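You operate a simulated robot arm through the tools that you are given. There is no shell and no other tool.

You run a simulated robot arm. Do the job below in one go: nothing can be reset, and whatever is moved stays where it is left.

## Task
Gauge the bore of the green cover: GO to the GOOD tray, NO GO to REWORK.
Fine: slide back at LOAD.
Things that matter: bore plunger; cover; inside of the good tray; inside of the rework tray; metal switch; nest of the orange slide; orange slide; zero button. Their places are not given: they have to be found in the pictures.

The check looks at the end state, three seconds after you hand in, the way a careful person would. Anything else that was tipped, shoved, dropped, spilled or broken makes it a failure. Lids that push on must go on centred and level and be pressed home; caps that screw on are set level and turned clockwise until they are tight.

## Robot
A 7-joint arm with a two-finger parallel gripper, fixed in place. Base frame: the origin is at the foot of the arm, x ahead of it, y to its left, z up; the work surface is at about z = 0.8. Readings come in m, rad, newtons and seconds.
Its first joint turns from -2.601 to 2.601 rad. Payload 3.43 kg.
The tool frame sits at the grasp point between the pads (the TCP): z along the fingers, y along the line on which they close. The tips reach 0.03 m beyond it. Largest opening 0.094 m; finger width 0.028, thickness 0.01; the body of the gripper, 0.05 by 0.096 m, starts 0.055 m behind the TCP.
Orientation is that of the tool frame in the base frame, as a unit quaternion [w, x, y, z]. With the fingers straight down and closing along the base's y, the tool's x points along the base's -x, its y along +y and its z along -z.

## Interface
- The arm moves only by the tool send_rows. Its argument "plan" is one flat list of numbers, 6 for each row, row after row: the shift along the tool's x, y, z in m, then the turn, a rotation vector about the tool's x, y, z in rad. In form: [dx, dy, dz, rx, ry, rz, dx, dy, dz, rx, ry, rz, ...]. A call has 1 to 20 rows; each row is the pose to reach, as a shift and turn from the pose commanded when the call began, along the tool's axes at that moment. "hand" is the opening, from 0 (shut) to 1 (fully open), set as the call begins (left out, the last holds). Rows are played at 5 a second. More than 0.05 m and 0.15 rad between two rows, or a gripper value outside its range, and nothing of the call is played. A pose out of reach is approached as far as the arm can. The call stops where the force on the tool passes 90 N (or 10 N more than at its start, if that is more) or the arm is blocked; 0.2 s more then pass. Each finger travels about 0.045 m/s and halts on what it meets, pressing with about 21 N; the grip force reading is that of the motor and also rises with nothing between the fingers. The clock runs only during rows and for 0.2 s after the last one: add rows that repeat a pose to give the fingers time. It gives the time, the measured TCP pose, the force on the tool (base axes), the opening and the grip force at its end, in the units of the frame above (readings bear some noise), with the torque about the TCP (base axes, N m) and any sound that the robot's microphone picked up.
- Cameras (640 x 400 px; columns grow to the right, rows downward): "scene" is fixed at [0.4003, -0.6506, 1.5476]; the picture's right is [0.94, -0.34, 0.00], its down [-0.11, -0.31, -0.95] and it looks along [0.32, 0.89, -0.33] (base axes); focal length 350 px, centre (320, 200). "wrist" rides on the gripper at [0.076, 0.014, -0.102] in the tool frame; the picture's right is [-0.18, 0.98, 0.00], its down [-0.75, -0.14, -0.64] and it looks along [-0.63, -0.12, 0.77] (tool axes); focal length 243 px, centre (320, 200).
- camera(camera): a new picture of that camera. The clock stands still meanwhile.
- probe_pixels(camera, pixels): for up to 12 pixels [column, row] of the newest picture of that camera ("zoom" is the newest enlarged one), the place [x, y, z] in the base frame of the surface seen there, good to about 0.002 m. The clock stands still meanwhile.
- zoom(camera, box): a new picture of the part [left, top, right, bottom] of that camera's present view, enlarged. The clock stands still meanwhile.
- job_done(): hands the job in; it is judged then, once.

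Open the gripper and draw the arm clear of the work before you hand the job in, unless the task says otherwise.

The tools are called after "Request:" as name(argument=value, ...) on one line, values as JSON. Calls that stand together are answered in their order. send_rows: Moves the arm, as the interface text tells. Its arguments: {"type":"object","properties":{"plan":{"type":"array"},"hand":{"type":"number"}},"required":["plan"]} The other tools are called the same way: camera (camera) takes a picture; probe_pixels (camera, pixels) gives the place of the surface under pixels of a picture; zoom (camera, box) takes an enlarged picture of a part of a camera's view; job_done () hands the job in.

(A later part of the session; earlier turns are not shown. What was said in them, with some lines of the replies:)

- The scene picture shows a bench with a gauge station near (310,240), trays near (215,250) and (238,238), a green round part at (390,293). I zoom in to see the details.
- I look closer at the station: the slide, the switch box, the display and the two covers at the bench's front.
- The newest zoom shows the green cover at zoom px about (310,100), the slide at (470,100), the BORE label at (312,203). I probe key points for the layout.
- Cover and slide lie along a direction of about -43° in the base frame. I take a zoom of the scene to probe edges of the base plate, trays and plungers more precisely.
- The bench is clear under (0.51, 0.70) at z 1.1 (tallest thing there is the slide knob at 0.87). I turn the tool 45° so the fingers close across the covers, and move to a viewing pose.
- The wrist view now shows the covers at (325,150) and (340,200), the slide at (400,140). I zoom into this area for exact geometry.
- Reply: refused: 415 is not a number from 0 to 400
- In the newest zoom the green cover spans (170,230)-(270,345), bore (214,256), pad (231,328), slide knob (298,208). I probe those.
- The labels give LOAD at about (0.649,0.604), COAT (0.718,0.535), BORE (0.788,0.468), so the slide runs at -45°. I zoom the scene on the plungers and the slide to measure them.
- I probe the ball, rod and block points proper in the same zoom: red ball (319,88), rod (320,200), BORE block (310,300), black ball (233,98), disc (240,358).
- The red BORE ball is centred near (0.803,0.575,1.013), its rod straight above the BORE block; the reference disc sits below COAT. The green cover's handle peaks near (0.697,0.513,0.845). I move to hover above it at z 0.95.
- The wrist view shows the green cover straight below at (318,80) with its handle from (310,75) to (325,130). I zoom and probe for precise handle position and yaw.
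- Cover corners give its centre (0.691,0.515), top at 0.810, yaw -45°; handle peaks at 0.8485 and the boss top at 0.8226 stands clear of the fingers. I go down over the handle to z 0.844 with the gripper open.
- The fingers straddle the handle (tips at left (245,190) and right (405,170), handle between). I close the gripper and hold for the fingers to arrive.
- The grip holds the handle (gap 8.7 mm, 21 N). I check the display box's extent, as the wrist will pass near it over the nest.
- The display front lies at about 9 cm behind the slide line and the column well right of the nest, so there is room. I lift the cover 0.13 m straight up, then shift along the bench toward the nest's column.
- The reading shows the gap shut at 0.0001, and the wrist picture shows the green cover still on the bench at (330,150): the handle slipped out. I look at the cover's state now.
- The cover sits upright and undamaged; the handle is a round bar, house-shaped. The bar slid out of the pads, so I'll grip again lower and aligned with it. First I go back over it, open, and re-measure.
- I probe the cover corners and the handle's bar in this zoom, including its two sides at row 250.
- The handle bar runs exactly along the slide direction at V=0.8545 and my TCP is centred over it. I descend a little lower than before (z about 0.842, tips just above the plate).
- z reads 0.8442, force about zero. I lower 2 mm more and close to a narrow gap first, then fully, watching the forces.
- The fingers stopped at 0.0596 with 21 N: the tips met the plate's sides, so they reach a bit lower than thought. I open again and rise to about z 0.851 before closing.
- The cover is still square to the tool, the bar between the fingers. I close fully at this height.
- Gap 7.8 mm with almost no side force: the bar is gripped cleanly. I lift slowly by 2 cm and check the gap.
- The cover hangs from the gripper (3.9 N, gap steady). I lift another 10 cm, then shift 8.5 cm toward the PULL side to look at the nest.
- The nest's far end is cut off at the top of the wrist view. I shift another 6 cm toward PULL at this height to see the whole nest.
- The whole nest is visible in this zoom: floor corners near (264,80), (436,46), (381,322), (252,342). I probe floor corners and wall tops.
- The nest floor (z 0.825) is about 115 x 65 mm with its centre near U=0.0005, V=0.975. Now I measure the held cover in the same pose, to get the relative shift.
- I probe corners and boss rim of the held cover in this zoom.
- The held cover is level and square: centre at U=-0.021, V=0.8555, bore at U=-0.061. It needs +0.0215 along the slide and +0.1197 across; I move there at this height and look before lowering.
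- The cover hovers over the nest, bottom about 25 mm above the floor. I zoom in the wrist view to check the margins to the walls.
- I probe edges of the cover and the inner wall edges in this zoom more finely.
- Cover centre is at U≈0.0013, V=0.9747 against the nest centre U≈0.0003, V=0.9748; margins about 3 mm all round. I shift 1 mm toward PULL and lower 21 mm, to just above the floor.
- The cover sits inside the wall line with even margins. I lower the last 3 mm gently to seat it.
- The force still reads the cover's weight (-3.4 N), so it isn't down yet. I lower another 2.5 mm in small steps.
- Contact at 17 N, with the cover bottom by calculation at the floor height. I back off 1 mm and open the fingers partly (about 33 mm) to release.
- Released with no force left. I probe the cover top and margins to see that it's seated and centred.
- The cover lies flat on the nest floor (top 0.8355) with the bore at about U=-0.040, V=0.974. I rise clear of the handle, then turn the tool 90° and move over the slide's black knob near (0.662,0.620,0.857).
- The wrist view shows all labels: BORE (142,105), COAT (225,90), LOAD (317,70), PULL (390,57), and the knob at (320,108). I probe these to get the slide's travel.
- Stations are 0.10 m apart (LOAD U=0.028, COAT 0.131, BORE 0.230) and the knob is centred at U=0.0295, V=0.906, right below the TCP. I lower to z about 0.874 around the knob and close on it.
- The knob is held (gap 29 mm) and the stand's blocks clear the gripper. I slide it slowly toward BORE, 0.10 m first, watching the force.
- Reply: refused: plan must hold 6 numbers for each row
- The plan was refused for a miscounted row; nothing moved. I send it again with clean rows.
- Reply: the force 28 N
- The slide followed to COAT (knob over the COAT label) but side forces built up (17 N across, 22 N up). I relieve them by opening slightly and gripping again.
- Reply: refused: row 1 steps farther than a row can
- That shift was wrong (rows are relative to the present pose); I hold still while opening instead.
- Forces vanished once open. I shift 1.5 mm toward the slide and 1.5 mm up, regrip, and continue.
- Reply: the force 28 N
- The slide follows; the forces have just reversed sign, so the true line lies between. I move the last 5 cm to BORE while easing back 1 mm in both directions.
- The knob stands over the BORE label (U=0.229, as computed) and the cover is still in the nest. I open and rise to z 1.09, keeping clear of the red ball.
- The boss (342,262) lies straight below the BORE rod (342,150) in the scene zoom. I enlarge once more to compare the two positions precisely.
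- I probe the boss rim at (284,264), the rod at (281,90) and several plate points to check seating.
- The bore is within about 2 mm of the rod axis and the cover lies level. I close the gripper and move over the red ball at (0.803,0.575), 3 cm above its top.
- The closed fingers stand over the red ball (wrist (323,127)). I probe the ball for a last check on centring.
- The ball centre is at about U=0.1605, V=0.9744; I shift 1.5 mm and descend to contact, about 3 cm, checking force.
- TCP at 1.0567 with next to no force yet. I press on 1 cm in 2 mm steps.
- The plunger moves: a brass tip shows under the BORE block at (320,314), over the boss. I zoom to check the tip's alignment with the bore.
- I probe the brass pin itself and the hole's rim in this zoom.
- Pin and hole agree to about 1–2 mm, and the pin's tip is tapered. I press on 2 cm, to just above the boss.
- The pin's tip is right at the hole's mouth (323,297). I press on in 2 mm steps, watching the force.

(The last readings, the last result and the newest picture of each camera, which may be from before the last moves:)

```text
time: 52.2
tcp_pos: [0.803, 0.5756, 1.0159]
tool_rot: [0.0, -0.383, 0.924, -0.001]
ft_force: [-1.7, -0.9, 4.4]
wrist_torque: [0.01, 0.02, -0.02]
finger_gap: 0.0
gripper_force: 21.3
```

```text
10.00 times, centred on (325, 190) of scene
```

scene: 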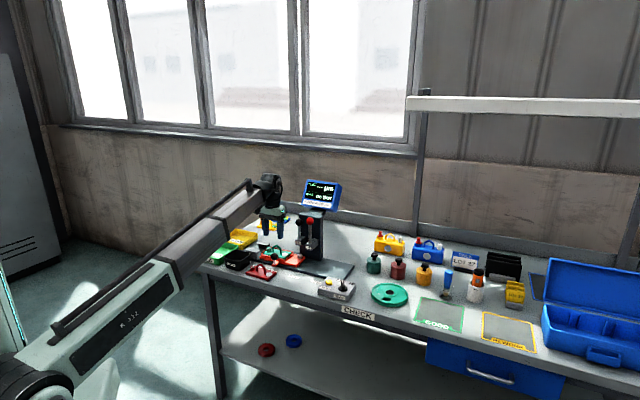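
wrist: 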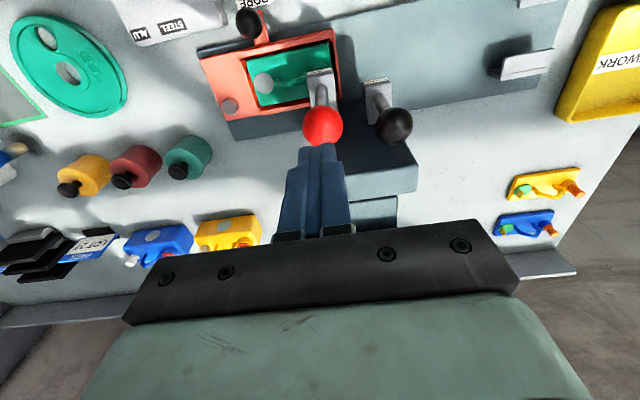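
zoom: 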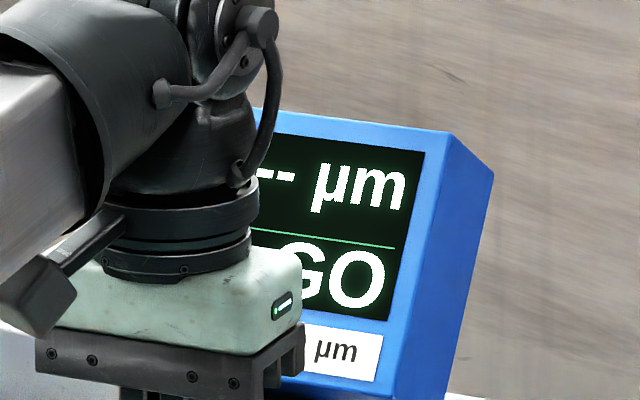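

The brass pin has gone into the bore with only 4.4 N, and the display now ends in "GO", partly hidden by the wrist. I press 4 mm more to be sure the stroke is complete, then look again.

Request:
send_rows(plan=[0, 0, 0.001, 0, 0, 0, 0, 0, 0.002, 0, 0, 0, 0, 0, 0.003, 0, 0, 0, 0, 0, 0.004, 0, 0, 0, 0, 0, 0.004, 0, 0, 0], hand=0)

Request:
zoom(camera="scene", box=[295, 235, 325, 265])

Request:
zoom(camera="scene", box=[300, 170, 350, 210])

Request:
camera(camera="wrist")

```text
time: 53.4
tcp_pos: [0.8033, 0.5753, 1.0153]
tool_rot: [0.002, -0.383, 0.924, 0.0]
ft_force: [1.3, 6.3, 23.6]
wrist_torque: [0.19, -0.02, -0.03]
finger_gap: 0.0002
gripper_force: 21.2
```

```text
13.33 times, centred on (310, 250) of scene
```

zoom: 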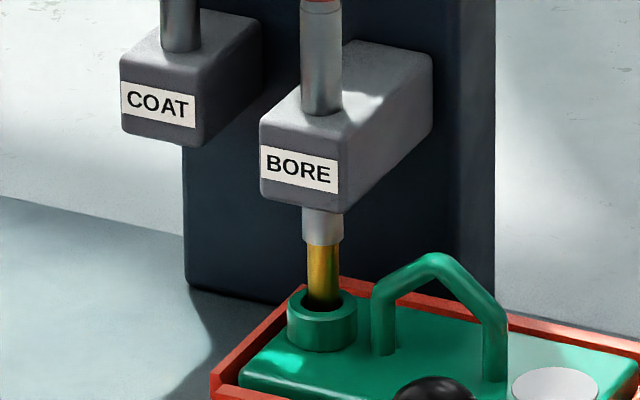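

```text
10.00 times, centred on (325, 190) of scene
```

zoom: 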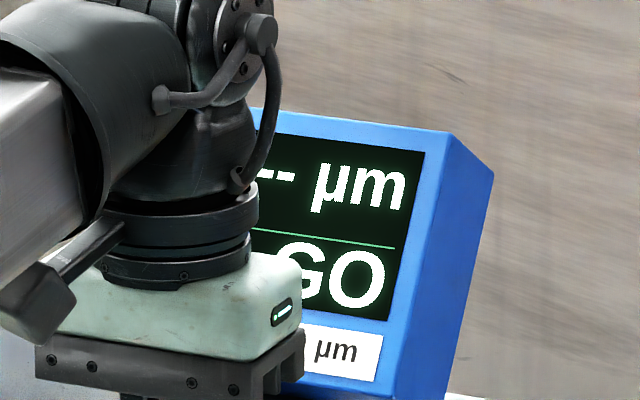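

```text
taken
```

wrist: 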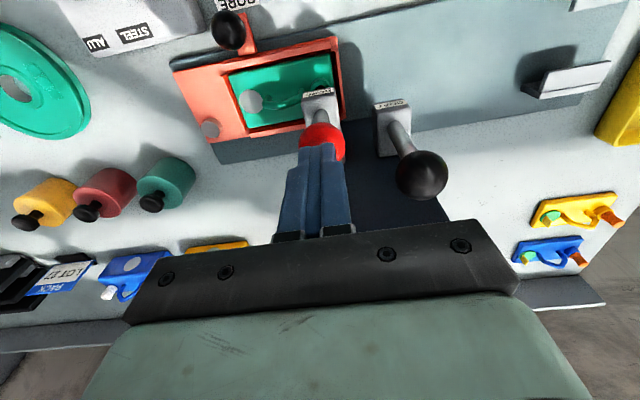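

The plunger has reached its stop (24 N) and the display still ends in "GO". I ease up slowly so the plunger follows, then clear the view of the display.

Request:
send_rows(plan=[0, 0, -0.004, 0, 0, 0, 0, 0, -0.012, 0, 0, 0, 0, 0, -0.02, 0, 0, 0, 0, 0, -0.028, 0, 0, 0, 0, 0, -0.036, 0, 0, 0, 0, 0, -0.044, 0, 0, 0, 0, 0, -0.055, 0, 0, 0, 0, 0, -0.07, 0, 0, 0, 0, 0, -0.08, 0, 0, 0], hand=0)

Request:
zoom(camera="scene", box=[265, 165, 355, 275])

Request:
zoom(camera="scene", box=[300, 170, 350, 210])

```text
time: 55.4
tcp_pos: [0.8023, 0.576, 1.0924]
tool_rot: [0.0, -0.382, 0.924, 0.0]
ft_force: [0.0, 0.0, -0.3]
wrist_torque: [0.01, -0.01, 0.0]
finger_gap: 0.0
gripper_force: 21.5
```

```text
3.64 times, centred on (310, 220) of scene
```

zoom: 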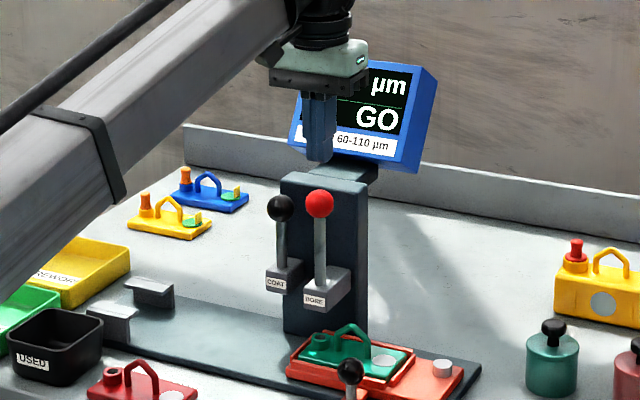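

```text
10.00 times, centred on (325, 190) of scene
```

zoom: 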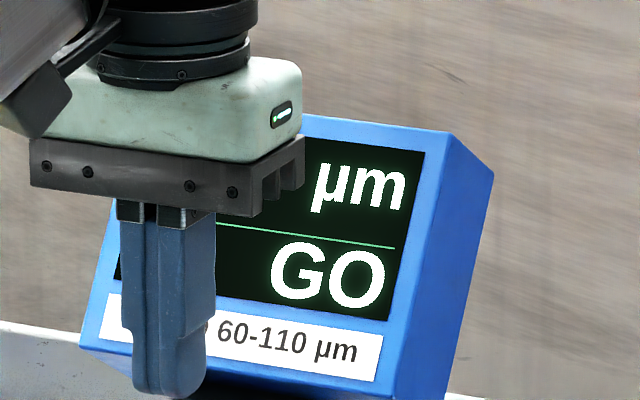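

The display appears to read "GO" with blank space to its left. I move back over the slide knob and open, then read the full display.

Request:
send_rows(plan=[0.015, -0.015, 0, 0, 0, 0, 0.03, -0.03, 0, 0, 0, 0, 0.045, -0.045, 0, 0, 0, 0, 0.058, -0.06, 0, 0, 0, 0, 0.067, -0.069, 0, 0, 0, 0, 0.067, -0.069, 0, 0, 0, 0], hand=0.6)

Request:
zoom(camera="scene", box=[295, 170, 350, 210])

Request:
camera(camera="wrist")

```text
time: 56.8
tcp_pos: [0.8048, 0.479, 1.0928]
tool_rot: [0.0, -0.383, 0.924, 0.0]
ft_force: [0.0, 0.4, 1.3]
wrist_torque: [0.01, -0.02, -0.01]
finger_gap: 0.0563
gripper_force: 0.2
```

```text
10.00 times, centred on (322, 190) of scene
```

zoom: 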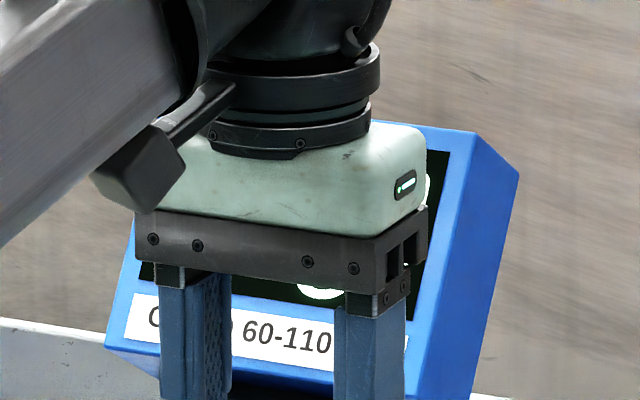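

```text
taken
```

wrist: 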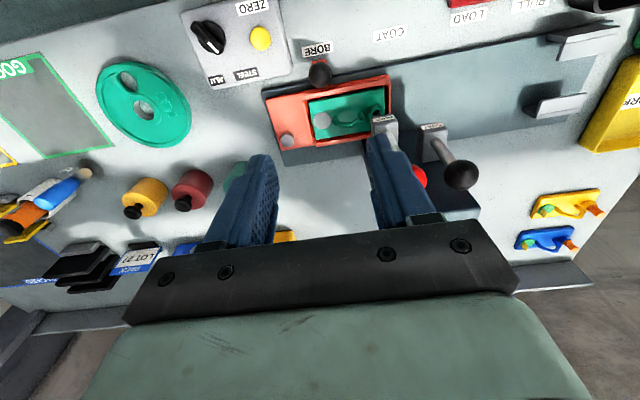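

The knob (wrist (320,73)) is right below. I descend around it to z 0.8735; the display will be readable from below the wrist.

Request:
send_rows(plan=[0, 0, 0.04, 0, 0, 0, 0, 0, 0.08, 0, 0, 0, 0, 0, 0.12, 0, 0, 0, 0, 0, 0.155, 0, 0, 0, 0, 0, 0.185, 0, 0, 0, 0, 0, 0.205, 0, 0, 0, 0, 0, 0.219, 0, 0, 0, 0, 0, 0.219, 0, 0, 0], hand=0.6)

Request:
zoom(camera="scene", box=[295, 170, 350, 210])

Request:
zoom(camera="wrist", box=[220, 80, 440, 240])

```text
time: 58.6
tcp_pos: [0.8034, 0.4786, 0.8735]
tool_rot: [0.0, -0.383, 0.924, 0.001]
ft_force: [-0.4, 0.5, 0.0]
wrist_torque: [0.01, 0.0, 0.03]
finger_gap: 0.0562
gripper_force: 0.1
```

```text
10.00 times, centred on (322, 190) of scene
```

zoom: 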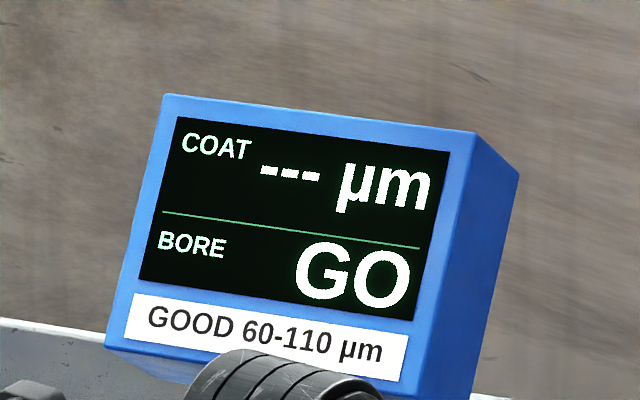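

```text
2.50 times, centred on (330, 160) of wrist
```

zoom: 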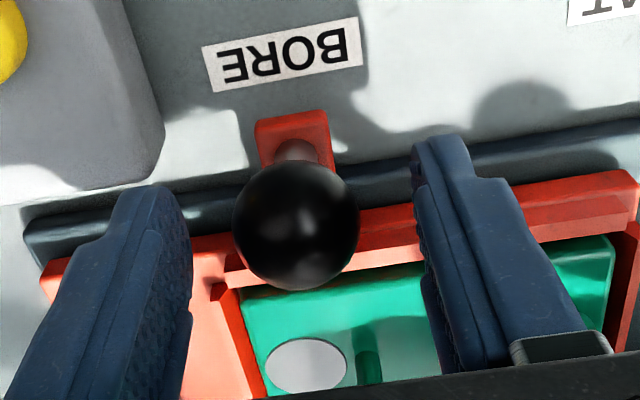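

The display clearly reads BORE: GO, so the cover belongs in the GOOD tray. I grip the knob and slide back toward LOAD, half way first.

Request:
send_rows(plan=[0, 0, 0, 0, 0, 0, 0, 0, 0, 0, 0, 0, 0, 0, 0, 0, 0, 0, 0, 0, 0, 0, 0, 0, 0, 0, 0, 0, 0, 0], hand=0.2)

Request:
send_rows(plan=[0, 0.004, 0, 0, 0, 0, 0, 0.01, 0, 0, 0, 0, 0, 0.02, 0, 0, 0, 0, 0, 0.03, 0, 0, 0, 0, 0, 0.04, 0, 0, 0, 0, 0, 0.05, 0, 0, 0, 0, 0, 0.06, 0, 0, 0, 0, 0, 0.07, 0, 0, 0, 0], hand=0.2)

```text
time: 59.8
tcp_pos: [0.805, 0.4792, 0.8734]
tool_rot: [0.0, -0.383, 0.924, 0.0]
ft_force: [-3.0, 1.7, -1.3]
wrist_torque: [0.07, 0.07, 0.01]
finger_gap: 0.0291
gripper_force: 44.9
```

```text
time: 61.6
tcp_pos: [0.7556, 0.5277, 0.8741]
tool_rot: [0.0, -0.382, 0.924, 0.0]
ft_force: [2.7, 2.2, 1.9]
wrist_torque: [-0.68, 0.66, -0.03]
finger_gap: 0.0292
gripper_force: 45.6
```

Forces stay low. I carry on the remaining 13 cm to LOAD.

Request:
send_rows(plan=[0, 0.01, 0, 0, 0, 0, 0, 0.02, 0, 0, 0, 0, 0, 0.03, 0, 0, 0, 0, 0, 0.04, 0, 0, 0, 0, 0, 0.05, 0, 0, 0, 0, 0, 0.06, 0, 0, 0, 0, 0, 0.07, 0, 0, 0, 0, 0, 0.08, 0, 0, 0, 0, 0, 0.09, 0, 0, 0, 0, 0, 0.1, 0, 0, 0, 0, 0, 0.11, 0, 0, 0, 0, 0, 0.12, 0, 0, 0, 0, 0, 0.127, 0, 0, 0, 0, 0, 0.1304, 0, 0, 0, 0, 0, 0.1304, 0, 0, 0, 0], hand=0.2)

Request:
camera(camera="wrist")

Request:
zoom(camera="scene", box=[240, 190, 350, 290])

```text
time: 64.8
tcp_pos: [0.6637, 0.6198, 0.8729]
tool_rot: [0.0, -0.383, 0.924, 0.0]
ft_force: [1.3, 1.3, -6.2]
wrist_torque: [-0.18, 0.19, 0.0]
finger_gap: 0.0294
gripper_force: 44.9
```

```text
taken
```

wrist: 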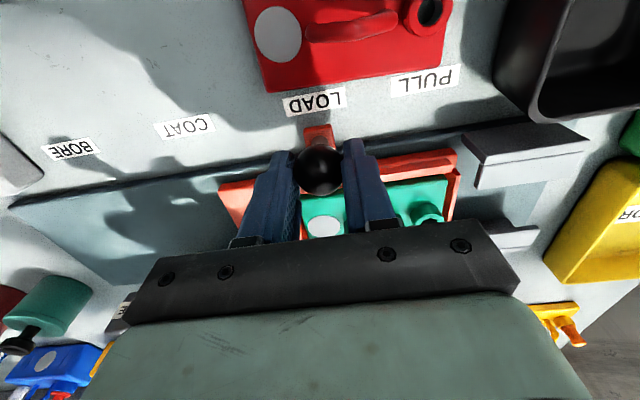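

```text
4.00 times, centred on (295, 240) of scene
```

zoom: 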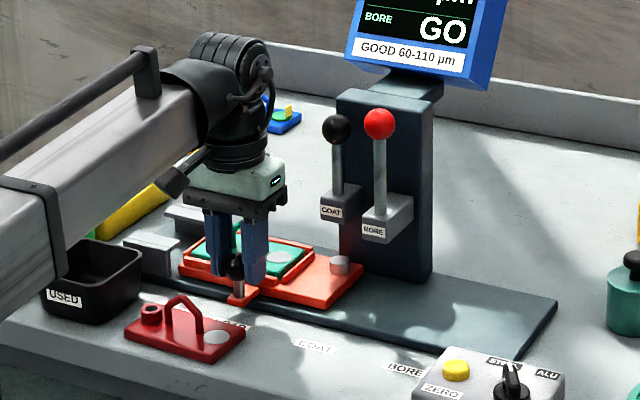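

The wrist view matches the one taken at LOAD before (label at (315,103), knob over it). I open, rise, turn back 90° and hover over the cover in the nest.

Request:
send_rows(plan=[0, 0, 0, 0, 0, 0, 0, 0, 0, 0, 0, 0, 0, 0, 0, 0, 0, 0, 0, 0, 0, 0, 0, 0, 0, 0, -0.02, 0, 0, 0, 0, 0, -0.05, 0, 0, 0, 0, 0, -0.08, 0, 0, 0, 0, 0, -0.107, 0, 0, 0], hand=0.6)

Request:
send_rows(plan=[-0.0061, 0.0026, 0, 0, 0, 0.1428, -0.0122, 0.0053, 0, 0, 0, 0.2856, -0.0183, 0.0079, 0, 0, 0, 0.4284, -0.0244, 0.0105, 0, 0, 0, 0.5712, -0.0305, 0.0132, 0, 0, 0, 0.714, -0.0365, 0.0158, 0, 0, 0, 0.8568, -0.0426, 0.0185, 0, 0, 0, 0.9996, -0.0487, 0.0211, 0, 0, 0, 1.1424, -0.0548, 0.0237, 0, 0, 0, 1.2852, -0.0609, 0.0264, 0, 0, 0, 1.428, -0.067, 0.029, 0, 0, 0, 1.5708, -0.067, 0.029, 0, 0, 0, 1.5708], hand=1)

Request:
camera(camera="wrist")

Request:
zoom(camera="wrist", box=[240, 20, 400, 180])

```text
time: 66.6
tcp_pos: [0.6626, 0.6198, 0.98]
tool_rot: [-0.001, -0.383, 0.924, 0.001]
ft_force: [0.5, 0.3, -0.3]
wrist_torque: [-0.01, 0.0, -0.02]
finger_gap: 0.0561
gripper_force: 0.2
```

```text
time: 69.2
tcp_pos: [0.6903, 0.688, 0.9806]
tool_rot: [0.0, 0.384, 0.923, -0.001]
ft_force: [-0.3, -0.1, -1.0]
wrist_torque: [-0.01, 0.0, 0.03]
finger_gap: 0.0941
gripper_force: 0.0
```

```text
taken
```

wrist: 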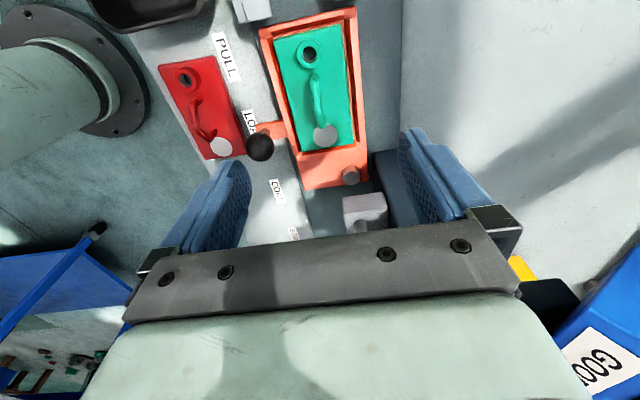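

```text
2.50 times, centred on (320, 100) of wrist
```

zoom: 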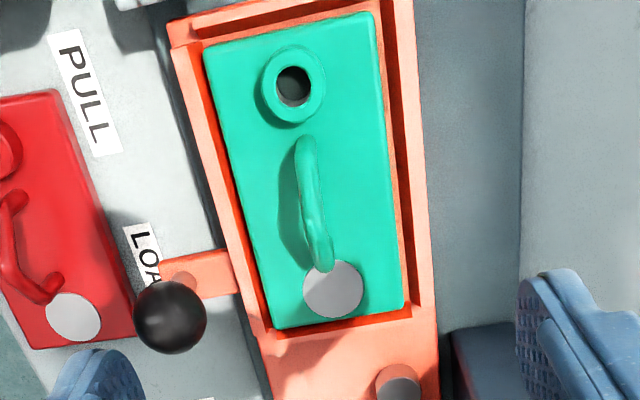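

The cover sits in the nest unchanged, with the handle bar from (303,150) to (320,260) in the zoom. I probe the handle and corners.

Request:
probe_pixels(camera="zoom", pixels=[[207, 46], [368, 16], [400, 302], [278, 322], [305, 150], [307, 180], [311, 205], [316, 230], [322, 258], [292, 86], [200, 60], [180, 50]])

Request:
probe_pixels(camera="wrist", pixels=[[261, 147], [350, 176], [267, 128]])

```text
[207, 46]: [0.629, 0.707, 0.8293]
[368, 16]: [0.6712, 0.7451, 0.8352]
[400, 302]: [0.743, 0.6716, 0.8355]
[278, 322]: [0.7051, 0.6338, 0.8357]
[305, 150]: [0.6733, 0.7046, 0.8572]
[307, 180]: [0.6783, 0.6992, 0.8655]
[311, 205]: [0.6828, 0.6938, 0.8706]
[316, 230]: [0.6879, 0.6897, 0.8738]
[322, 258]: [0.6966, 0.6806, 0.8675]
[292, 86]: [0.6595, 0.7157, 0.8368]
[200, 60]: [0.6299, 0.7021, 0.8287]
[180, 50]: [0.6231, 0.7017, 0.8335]
```

```text
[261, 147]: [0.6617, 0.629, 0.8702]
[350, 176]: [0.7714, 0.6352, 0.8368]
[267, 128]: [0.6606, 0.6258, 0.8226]
```

The handle runs at V=0.974 with apex near U=-0.001, top 0.874. I narrow the opening to half and lower over it to z 0.877.

Request:
send_rows(plan=[0.0026, -0.0006, 0, 0, 0, 0, 0.0026, -0.0006, 0, 0, 0, 0, 0.0026, -0.0006, 0, 0, 0, 0, 0.0026, -0.0006, 0.03, 0, 0, 0, 0.0026, -0.0006, 0.06, 0, 0, 0, 0.0026, -0.0006, 0.085, 0, 0, 0, 0.0026, -0.0006, 0.098, 0, 0, 0, 0.0026, -0.0006, 0.1036, 0, 0, 0, 0.0026, -0.0006, 0.1036, 0, 0, 0], hand=0.5)

Request:
zoom(camera="wrist", box=[230, 20, 410, 200])

```text
time: 71.2
tcp_pos: [0.6876, 0.6899, 0.8758]
tool_rot: [0.0, 0.383, 0.924, 0.0]
ft_force: [0.0, -0.1, -1.0]
wrist_torque: [-0.01, -0.01, -0.02]
finger_gap: 0.0472
gripper_force: 0.0
```

```text
2.22 times, centred on (320, 110) of wrist
```

zoom: 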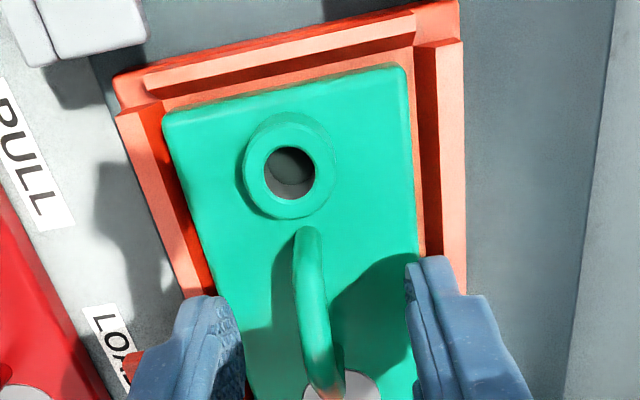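

Fingers straddle the bar well, no force. I close on the handle.

Request:
send_rows(plan=[0, 0, 0, 0, 0, 0, 0, 0, 0, 0, 0, 0, 0, 0, 0, 0, 0, 0, 0, 0, 0, 0, 0, 0, 0, 0, 0, 0, 0, 0, 0, 0, 0, 0, 0, 0], hand=0)

Request:
send_rows(plan=[0, 0, -0.002, 0, 0, 0, 0, 0, -0.004, 0, 0, 0, 0, 0, -0.008, 0, 0, 0, 0, 0, -0.012, 0, 0, 0, 0, 0, -0.016, 0, 0, 0, 0, 0, -0.02, 0, 0, 0, 0, 0, -0.025, 0, 0, 0], hand=0)

Request:
zoom(camera="scene", box=[240, 210, 330, 285])

```text
time: 72.6
tcp_pos: [0.6872, 0.6899, 0.8766]
tool_rot: [-0.001, 0.382, 0.924, 0.0]
ft_force: [0.0, -0.7, 1.0]
wrist_torque: [0.05, 0.02, -0.01]
finger_gap: 0.0077
gripper_force: 21.9
```

```text
time: 74.2
tcp_pos: [0.6877, 0.6887, 0.9028]
tool_rot: [0.0, 0.383, 0.924, 0.0]
ft_force: [0.6, 0.2, -2.6]
wrist_torque: [-0.01, 0.0, -0.06]
finger_gap: 0.0077
gripper_force: 21.2
```

```text
5.33 times, centred on (285, 248) of scene
```

zoom: 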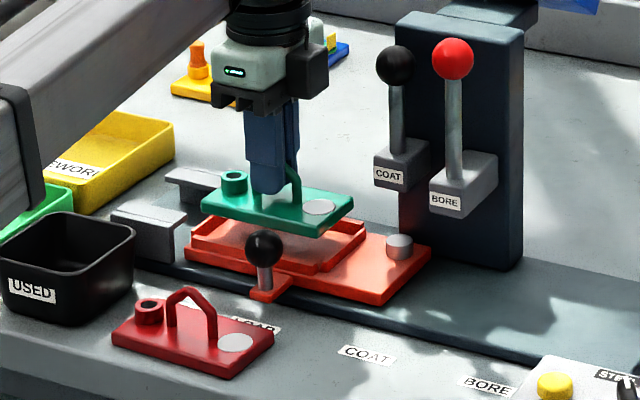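

Lifted cleanly (gap 7.7 mm). I raise to z 0.98 and move over toward the green GOOD tray, stopping short to look at it.

Request:
send_rows(plan=[0, 0, -0.02, 0, 0, 0, 0, 0, -0.04, 0, 0, 0, 0, 0, -0.06, 0, 0, 0, 0, 0, -0.077, 0, 0, 0, 0.015, -0.005, -0.077, 0, 0, 0, 0.03, -0.012, -0.077, 0, 0, 0, 0.05, -0.02, -0.077, 0, 0, 0, 0.07, -0.029, -0.077, 0, 0, 0, 0.09, -0.037, -0.077, 0, 0, 0, 0.11, -0.045, -0.077, 0, 0, 0, 0.13, -0.054, -0.077, 0, 0, 0, 0.15, -0.062, -0.077, 0, 0, 0, 0.17, -0.07, -0.077, 0, 0, 0, 0.185, -0.077, -0.077, 0, 0, 0, 0.2, -0.083, -0.077, 0, 0, 0, 0.2, -0.083, -0.077, 0, 0, 0], hand=0)

Request:
camera(camera="wrist")

Request:
camera(camera="scene")

```text
time: 77.6
tcp_pos: [0.4875, 0.7715, 0.9777]
tool_rot: [0.0, 0.383, 0.924, 0.0]
ft_force: [0.1, 0.8, -2.2]
wrist_torque: [-0.03, -0.05, -0.02]
finger_gap: 0.0078
gripper_force: 20.6
```

```text
taken
```

wrist: 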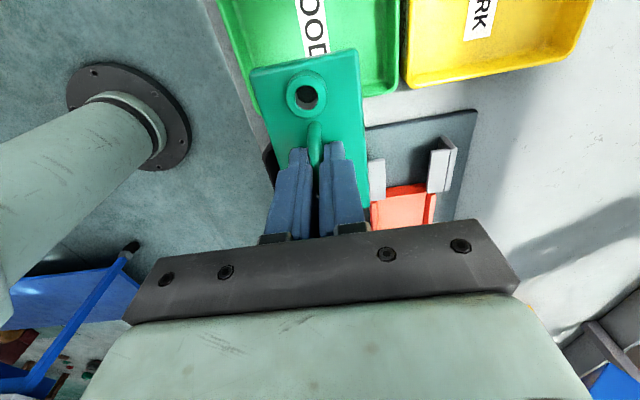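

```text
taken
```

scene: 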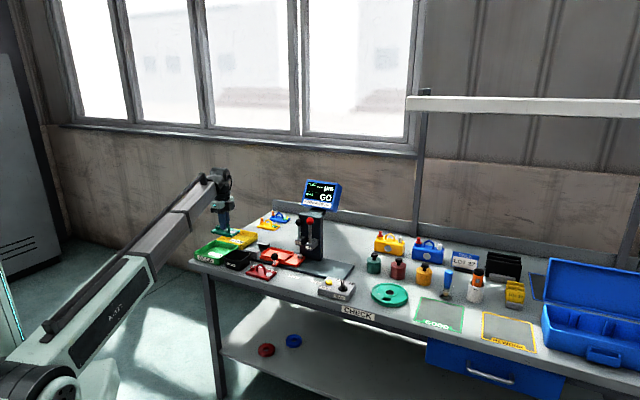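

The GOOD tray shows at the top of the wrist view, its near right corner at (398,92). I probe its rim and inside from both cameras.

Request:
probe_pixels(camera="wrist", pixels=[[398, 90], [403, 20], [225, 10], [250, 95], [385, 85], [390, 20], [375, 60], [270, 30], [370, 10], [240, 30], [410, 85], [380, 93]])

Request:
zoom(camera="scene", box=[185, 215, 275, 280])

Request:
probe_pixels(camera="zoom", pixels=[[65, 225], [80, 285], [190, 165], [330, 200], [240, 300], [150, 200], [110, 240], [250, 250], [290, 215], [200, 180], [120, 270], [160, 255]])

```text
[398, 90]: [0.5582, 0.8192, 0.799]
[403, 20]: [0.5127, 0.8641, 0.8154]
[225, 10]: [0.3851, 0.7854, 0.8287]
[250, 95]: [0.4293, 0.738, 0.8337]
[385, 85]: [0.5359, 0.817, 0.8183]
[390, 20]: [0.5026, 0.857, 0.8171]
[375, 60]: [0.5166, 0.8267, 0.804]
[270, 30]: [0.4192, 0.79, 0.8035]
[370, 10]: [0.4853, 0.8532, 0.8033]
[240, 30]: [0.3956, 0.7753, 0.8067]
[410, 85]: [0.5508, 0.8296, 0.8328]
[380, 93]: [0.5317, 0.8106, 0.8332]
```

```text
6.15 times, centred on (230, 248) of scene
```

zoom: 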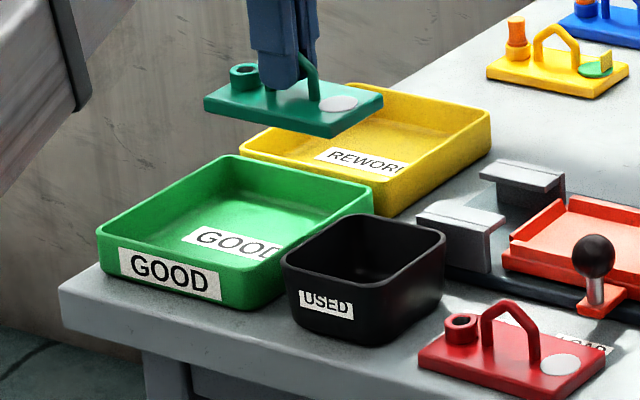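

```text
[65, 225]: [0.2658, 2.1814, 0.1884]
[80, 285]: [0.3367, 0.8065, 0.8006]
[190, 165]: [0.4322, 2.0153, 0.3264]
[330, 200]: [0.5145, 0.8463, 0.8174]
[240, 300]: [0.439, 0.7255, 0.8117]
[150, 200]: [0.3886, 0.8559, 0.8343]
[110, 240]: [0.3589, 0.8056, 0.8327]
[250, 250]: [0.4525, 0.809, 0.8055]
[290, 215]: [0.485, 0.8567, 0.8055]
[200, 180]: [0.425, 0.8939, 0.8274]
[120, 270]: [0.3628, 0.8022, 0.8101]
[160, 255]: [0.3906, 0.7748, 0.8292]
```

The GOOD tray's rim spans U -0.333…-0.195, V 0.822…0.965, floor 0.8045, so its centre is near (0.445,0.818). I move over it and look before lowering.

Request:
send_rows(plan=[0.015, 0.001, 0, 0, 0, 0, 0.03, 0.002, 0, 0, 0, 0, 0.045, 0.003, 0, 0, 0, 0, 0.056, 0.003, 0, 0, 0, 0, 0.0632, 0.003, 0, 0, 0, 0, 0.0632, 0.003, 0.02, 0, 0, 0, 0.0632, 0.003, 0.04, 0, 0, 0, 0.0632, 0.003, 0.06, 0, 0, 0, 0.0632, 0.003, 0.06, 0, 0, 0], hand=0)

Request:
camera(camera="wrist")

Request:
zoom(camera="scene", box=[185, 205, 275, 280])

```text
time: 79.6
tcp_pos: [0.4456, 0.8197, 0.9188]
tool_rot: [0.0, 0.382, 0.924, 0.0]
ft_force: [-0.4, -0.4, -3.8]
wrist_torque: [0.02, 0.02, -0.06]
finger_gap: 0.0081
gripper_force: 20.8
```

```text
taken
```

wrist: 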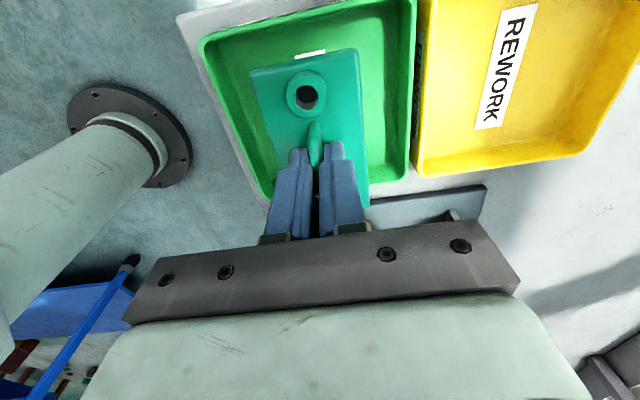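

```text
5.33 times, centred on (230, 242) of scene
```

zoom: 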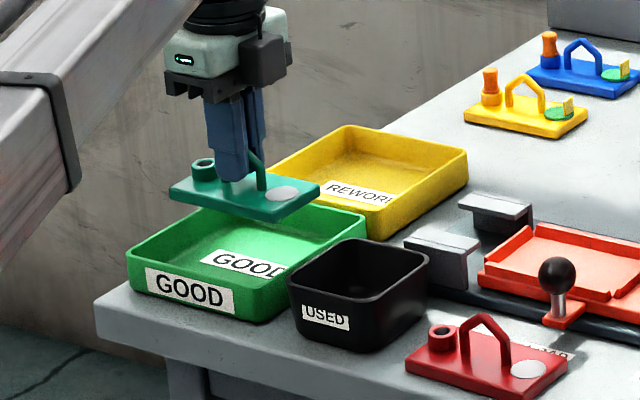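

The cover hangs over the tray. I probe the tray's inner walls and the cover's edges in this view to confirm centring.

Request:
probe_pixels(camera="wrist", pixels=[[300, 16], [205, 60], [413, 80], [300, 30], [225, 90], [395, 80], [252, 74], [355, 52], [265, 125], [362, 120], [255, 180], [390, 172]])

```text
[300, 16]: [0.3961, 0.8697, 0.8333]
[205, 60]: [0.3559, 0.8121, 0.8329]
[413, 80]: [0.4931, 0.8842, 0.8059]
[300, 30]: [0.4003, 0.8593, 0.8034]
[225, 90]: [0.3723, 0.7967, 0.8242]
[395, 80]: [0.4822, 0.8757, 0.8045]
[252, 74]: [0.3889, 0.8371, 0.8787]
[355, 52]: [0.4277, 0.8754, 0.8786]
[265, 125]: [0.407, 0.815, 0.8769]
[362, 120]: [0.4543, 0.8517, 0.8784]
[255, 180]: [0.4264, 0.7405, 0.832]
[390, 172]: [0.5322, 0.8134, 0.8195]
```

Cover ends at U=-0.317 against the tray wall at -0.328, V centre 0.894 against 0.896: about 1 cm free on all sides. I lower 58 mm, then gently the rest.

Request:
send_rows(plan=[0, 0, 0.015, 0, 0, 0, 0, 0, 0.03, 0, 0, 0, 0, 0, 0.042, 0, 0, 0, 0, 0, 0.052, 0, 0, 0, 0, 0, 0.058, 0, 0, 0, 0, 0, 0.06, 0, 0, 0], hand=0)

Request:
send_rows(plan=[0, 0, 0.001, 0, 0, 0, 0, 0, 0.002, 0, 0, 0, 0, 0, 0.003, 0, 0, 0, 0, 0, 0.003, 0, 0, 0], hand=0)

```text
time: 81.0
tcp_pos: [0.4444, 0.818, 0.8577]
tool_rot: [0.0, 0.382, 0.924, 0.0]
ft_force: [0.2, -0.6, -2.6]
wrist_torque: [0.0, -0.03, -0.02]
finger_gap: 0.0076
gripper_force: 20.9
```

```text
time: 82.0
tcp_pos: [0.4456, 0.8191, 0.8566]
tool_rot: [0.0, 0.383, 0.924, 0.0]
ft_force: [0.2, 0.0, -2.5]
wrist_torque: [0.03, 0.02, -0.03]
finger_gap: 0.0077
gripper_force: 20.7
```

Still only the weight (-2.5 N); not yet down. I lower 2 mm more in small steps.

Request:
send_rows(plan=[0, 0, 0.001, 0, 0, 0, 0, 0, 0.002, 0, 0, 0, 0, 0, 0.002, 0, 0, 0], hand=0)

Request:
zoom(camera="scene", box=[185, 215, 275, 280])

```text
time: 82.8
tcp_pos: [0.4451, 0.8202, 0.8556]
tool_rot: [0.0, 0.383, 0.924, 0.0]
ft_force: [1.2, 0.5, 13.7]
wrist_torque: [-0.17, -0.18, 0.02]
finger_gap: 0.0079
gripper_force: 21.5
```

```text
6.15 times, centred on (230, 248) of scene
```

zoom: 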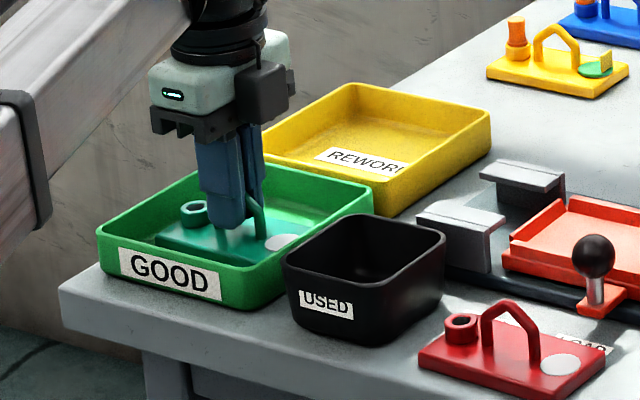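

The cover rests on the tray floor (14 N contact). I back off half a millimetre, open partly, then rise straight up.

Request:
send_rows(plan=[0, 0, -0.0008, 0, 0, 0, 0, 0, -0.0008, 0, 0, 0], hand=0)

Request:
send_rows(plan=[0, 0, 0, 0, 0, 0, 0, 0, 0, 0, 0, 0, 0, 0, 0, 0, 0, 0, 0, 0, 0, 0, 0, 0, 0, 0, 0, 0, 0, 0], hand=0.4)

Request:
zoom(camera="wrist", box=[200, 0, 440, 200])

```text
time: 83.4
tcp_pos: [0.4453, 0.8192, 0.8559]
tool_rot: [0.0, 0.382, 0.924, 0.0]
ft_force: [5.1, 3.2, 13.5]
wrist_torque: [0.07, -0.03, -0.01]
finger_gap: 0.0077
gripper_force: 20.8
```

```text
time: 84.6
tcp_pos: [0.4448, 0.8186, 0.8538]
tool_rot: [0.0, 0.382, 0.924, 0.0]
ft_force: [0.4, -0.5, -0.8]
wrist_torque: [0.02, -0.02, 0.0]
finger_gap: 0.0374
gripper_force: 0.1
```

```text
2.00 times, centred on (320, 100) of wrist
```

zoom: 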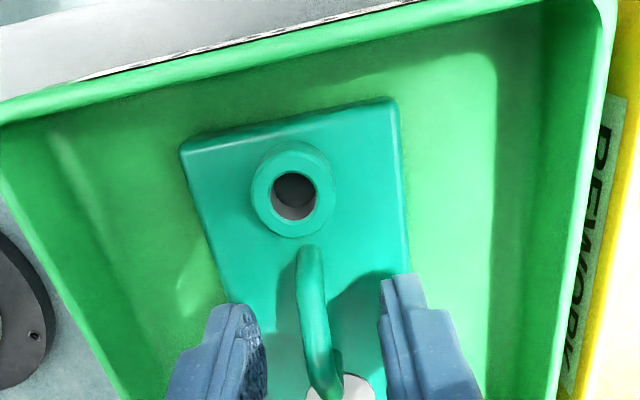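

The cover lies flat in the tray, released, fingers clear on both sides of the handle. I rise straight up 15 cm.

Request:
send_rows(plan=[0, 0, -0.01, 0, 0, 0, 0, 0, -0.025, 0, 0, 0, 0, 0, -0.045, 0, 0, 0, 0, 0, -0.07, 0, 0, 0, 0, 0, -0.1, 0, 0, 0, 0, 0, -0.135, 0, 0, 0, 0, 0, -0.17, 0, 0, 0, 0, 0, -0.2, 0, 0, 0], hand=0.4)

Request:
camera(camera="wrist")

Request:
camera(camera="scene")

Request:
zoom(camera="scene", box=[185, 170, 365, 300])

```text
time: 86.4
tcp_pos: [0.446, 0.822, 1.0547]
tool_rot: [0.0, 0.384, 0.923, -0.001]
ft_force: [-0.4, 0.1, 0.8]
wrist_torque: [-0.02, 0.0, -0.02]
finger_gap: 0.0377
gripper_force: 0.1
```

```text
taken
```

wrist: 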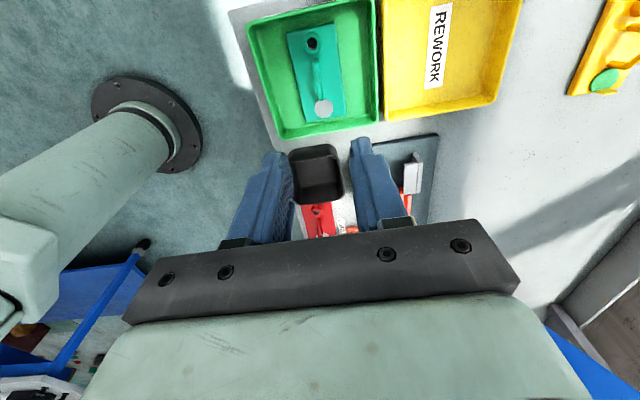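

```text
taken
```

scene: 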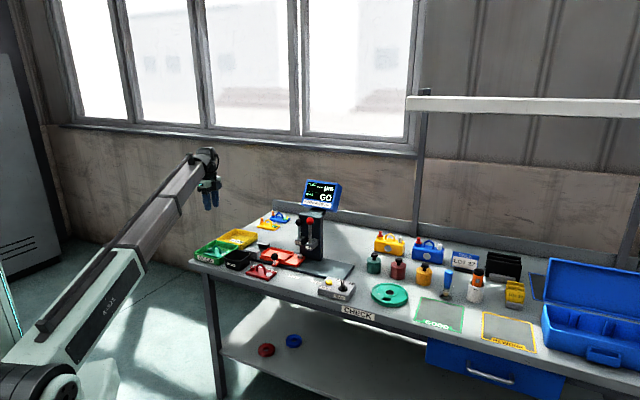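

```text
3.08 times, centred on (275, 235) of scene
```

zoom: 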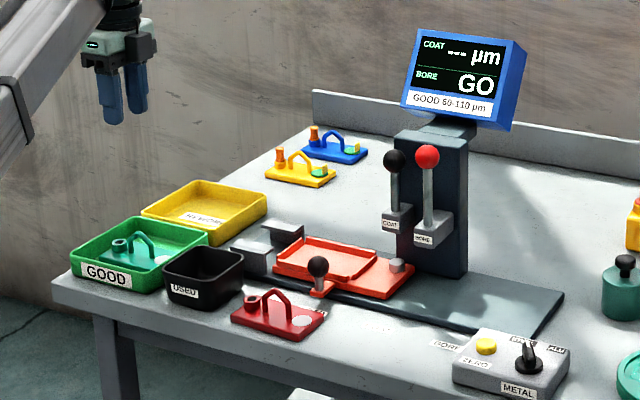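

The cover rests in the GOOD tray. I compare the slide against the very first picture, using the same zoom box (knob was at (222,172), disc at (383,165)).

Request:
zoom(camera="scene", box=[240, 230, 340, 292])

Request:
zoom(camera="scene", box=[185, 215, 275, 280])

```text
6.40 times, centred on (290, 261) of scene
```

zoom: 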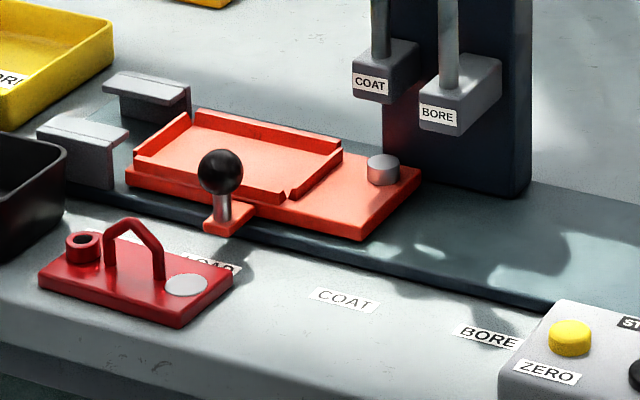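

```text
6.15 times, centred on (230, 248) of scene
```

zoom: 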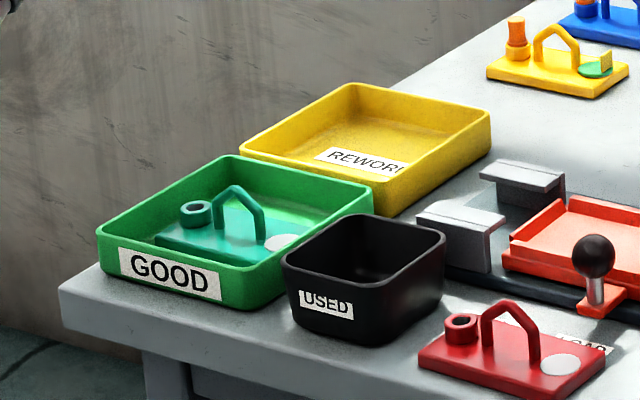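

The slide is where it began (knob (222,172), disc (383,165)), the cover lies flat in the GOOD tray, everything else is untouched. I open the gripper fully and draw the arm up clear.

Request:
send_rows(plan=[0, 0, -0.03, 0, 0, 0, 0, 0, -0.06, 0, 0, 0, 0, 0, -0.1, 0, 0, 0, 0, 0, -0.14, 0, 0, 0, 0, 0, -0.16, 0, 0, 0, 0, 0, -0.16, 0, 0, 0], hand=1)

Request:
camera(camera="scene")

```text
time: 87.8
tcp_pos: [0.4463, 0.819, 1.2155]
tool_rot: [0.0, 0.383, 0.924, 0.0]
ft_force: [-0.2, 0.4, -0.3]
wrist_torque: [0.0, 0.02, -0.02]
finger_gap: 0.0941
gripper_force: 0.2
```

```text
taken
```

scene: 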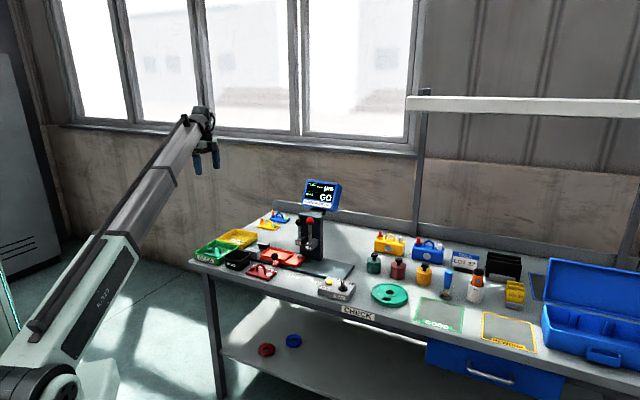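

The final picture shows the arm clear with the gripper open (gap 0.094), the display at GO, the cover in the GOOD tray and the slide at LOAD. I hand the job in.

Request:
job_done()

```text
The job is handed in.
```

The green cover's bore read **GO** on the display, so the cover is in the green GOOD tray and the job is handed in.

- **Gauging:** I put the cover in the nest, slid it to BORE and pressed the bore plunger to its stop. The pin went into the bore with light force, and the display showed BORE GO.
- **Slide:** It is back at LOAD and matches its position in the first picture.
- **Grip:** On the first try the handle slipped out of the fingers as I lifted. On a second try the fingers closed on the sides of the plate instead. The cover stayed on the bench, upright and unmarked in the pictures, and the next grip held.
- **Everything else:** I did not touch the metal switch, the zero button or the coat plunger. The final pictures show nothing else moved. The arm is clear with the gripper open.
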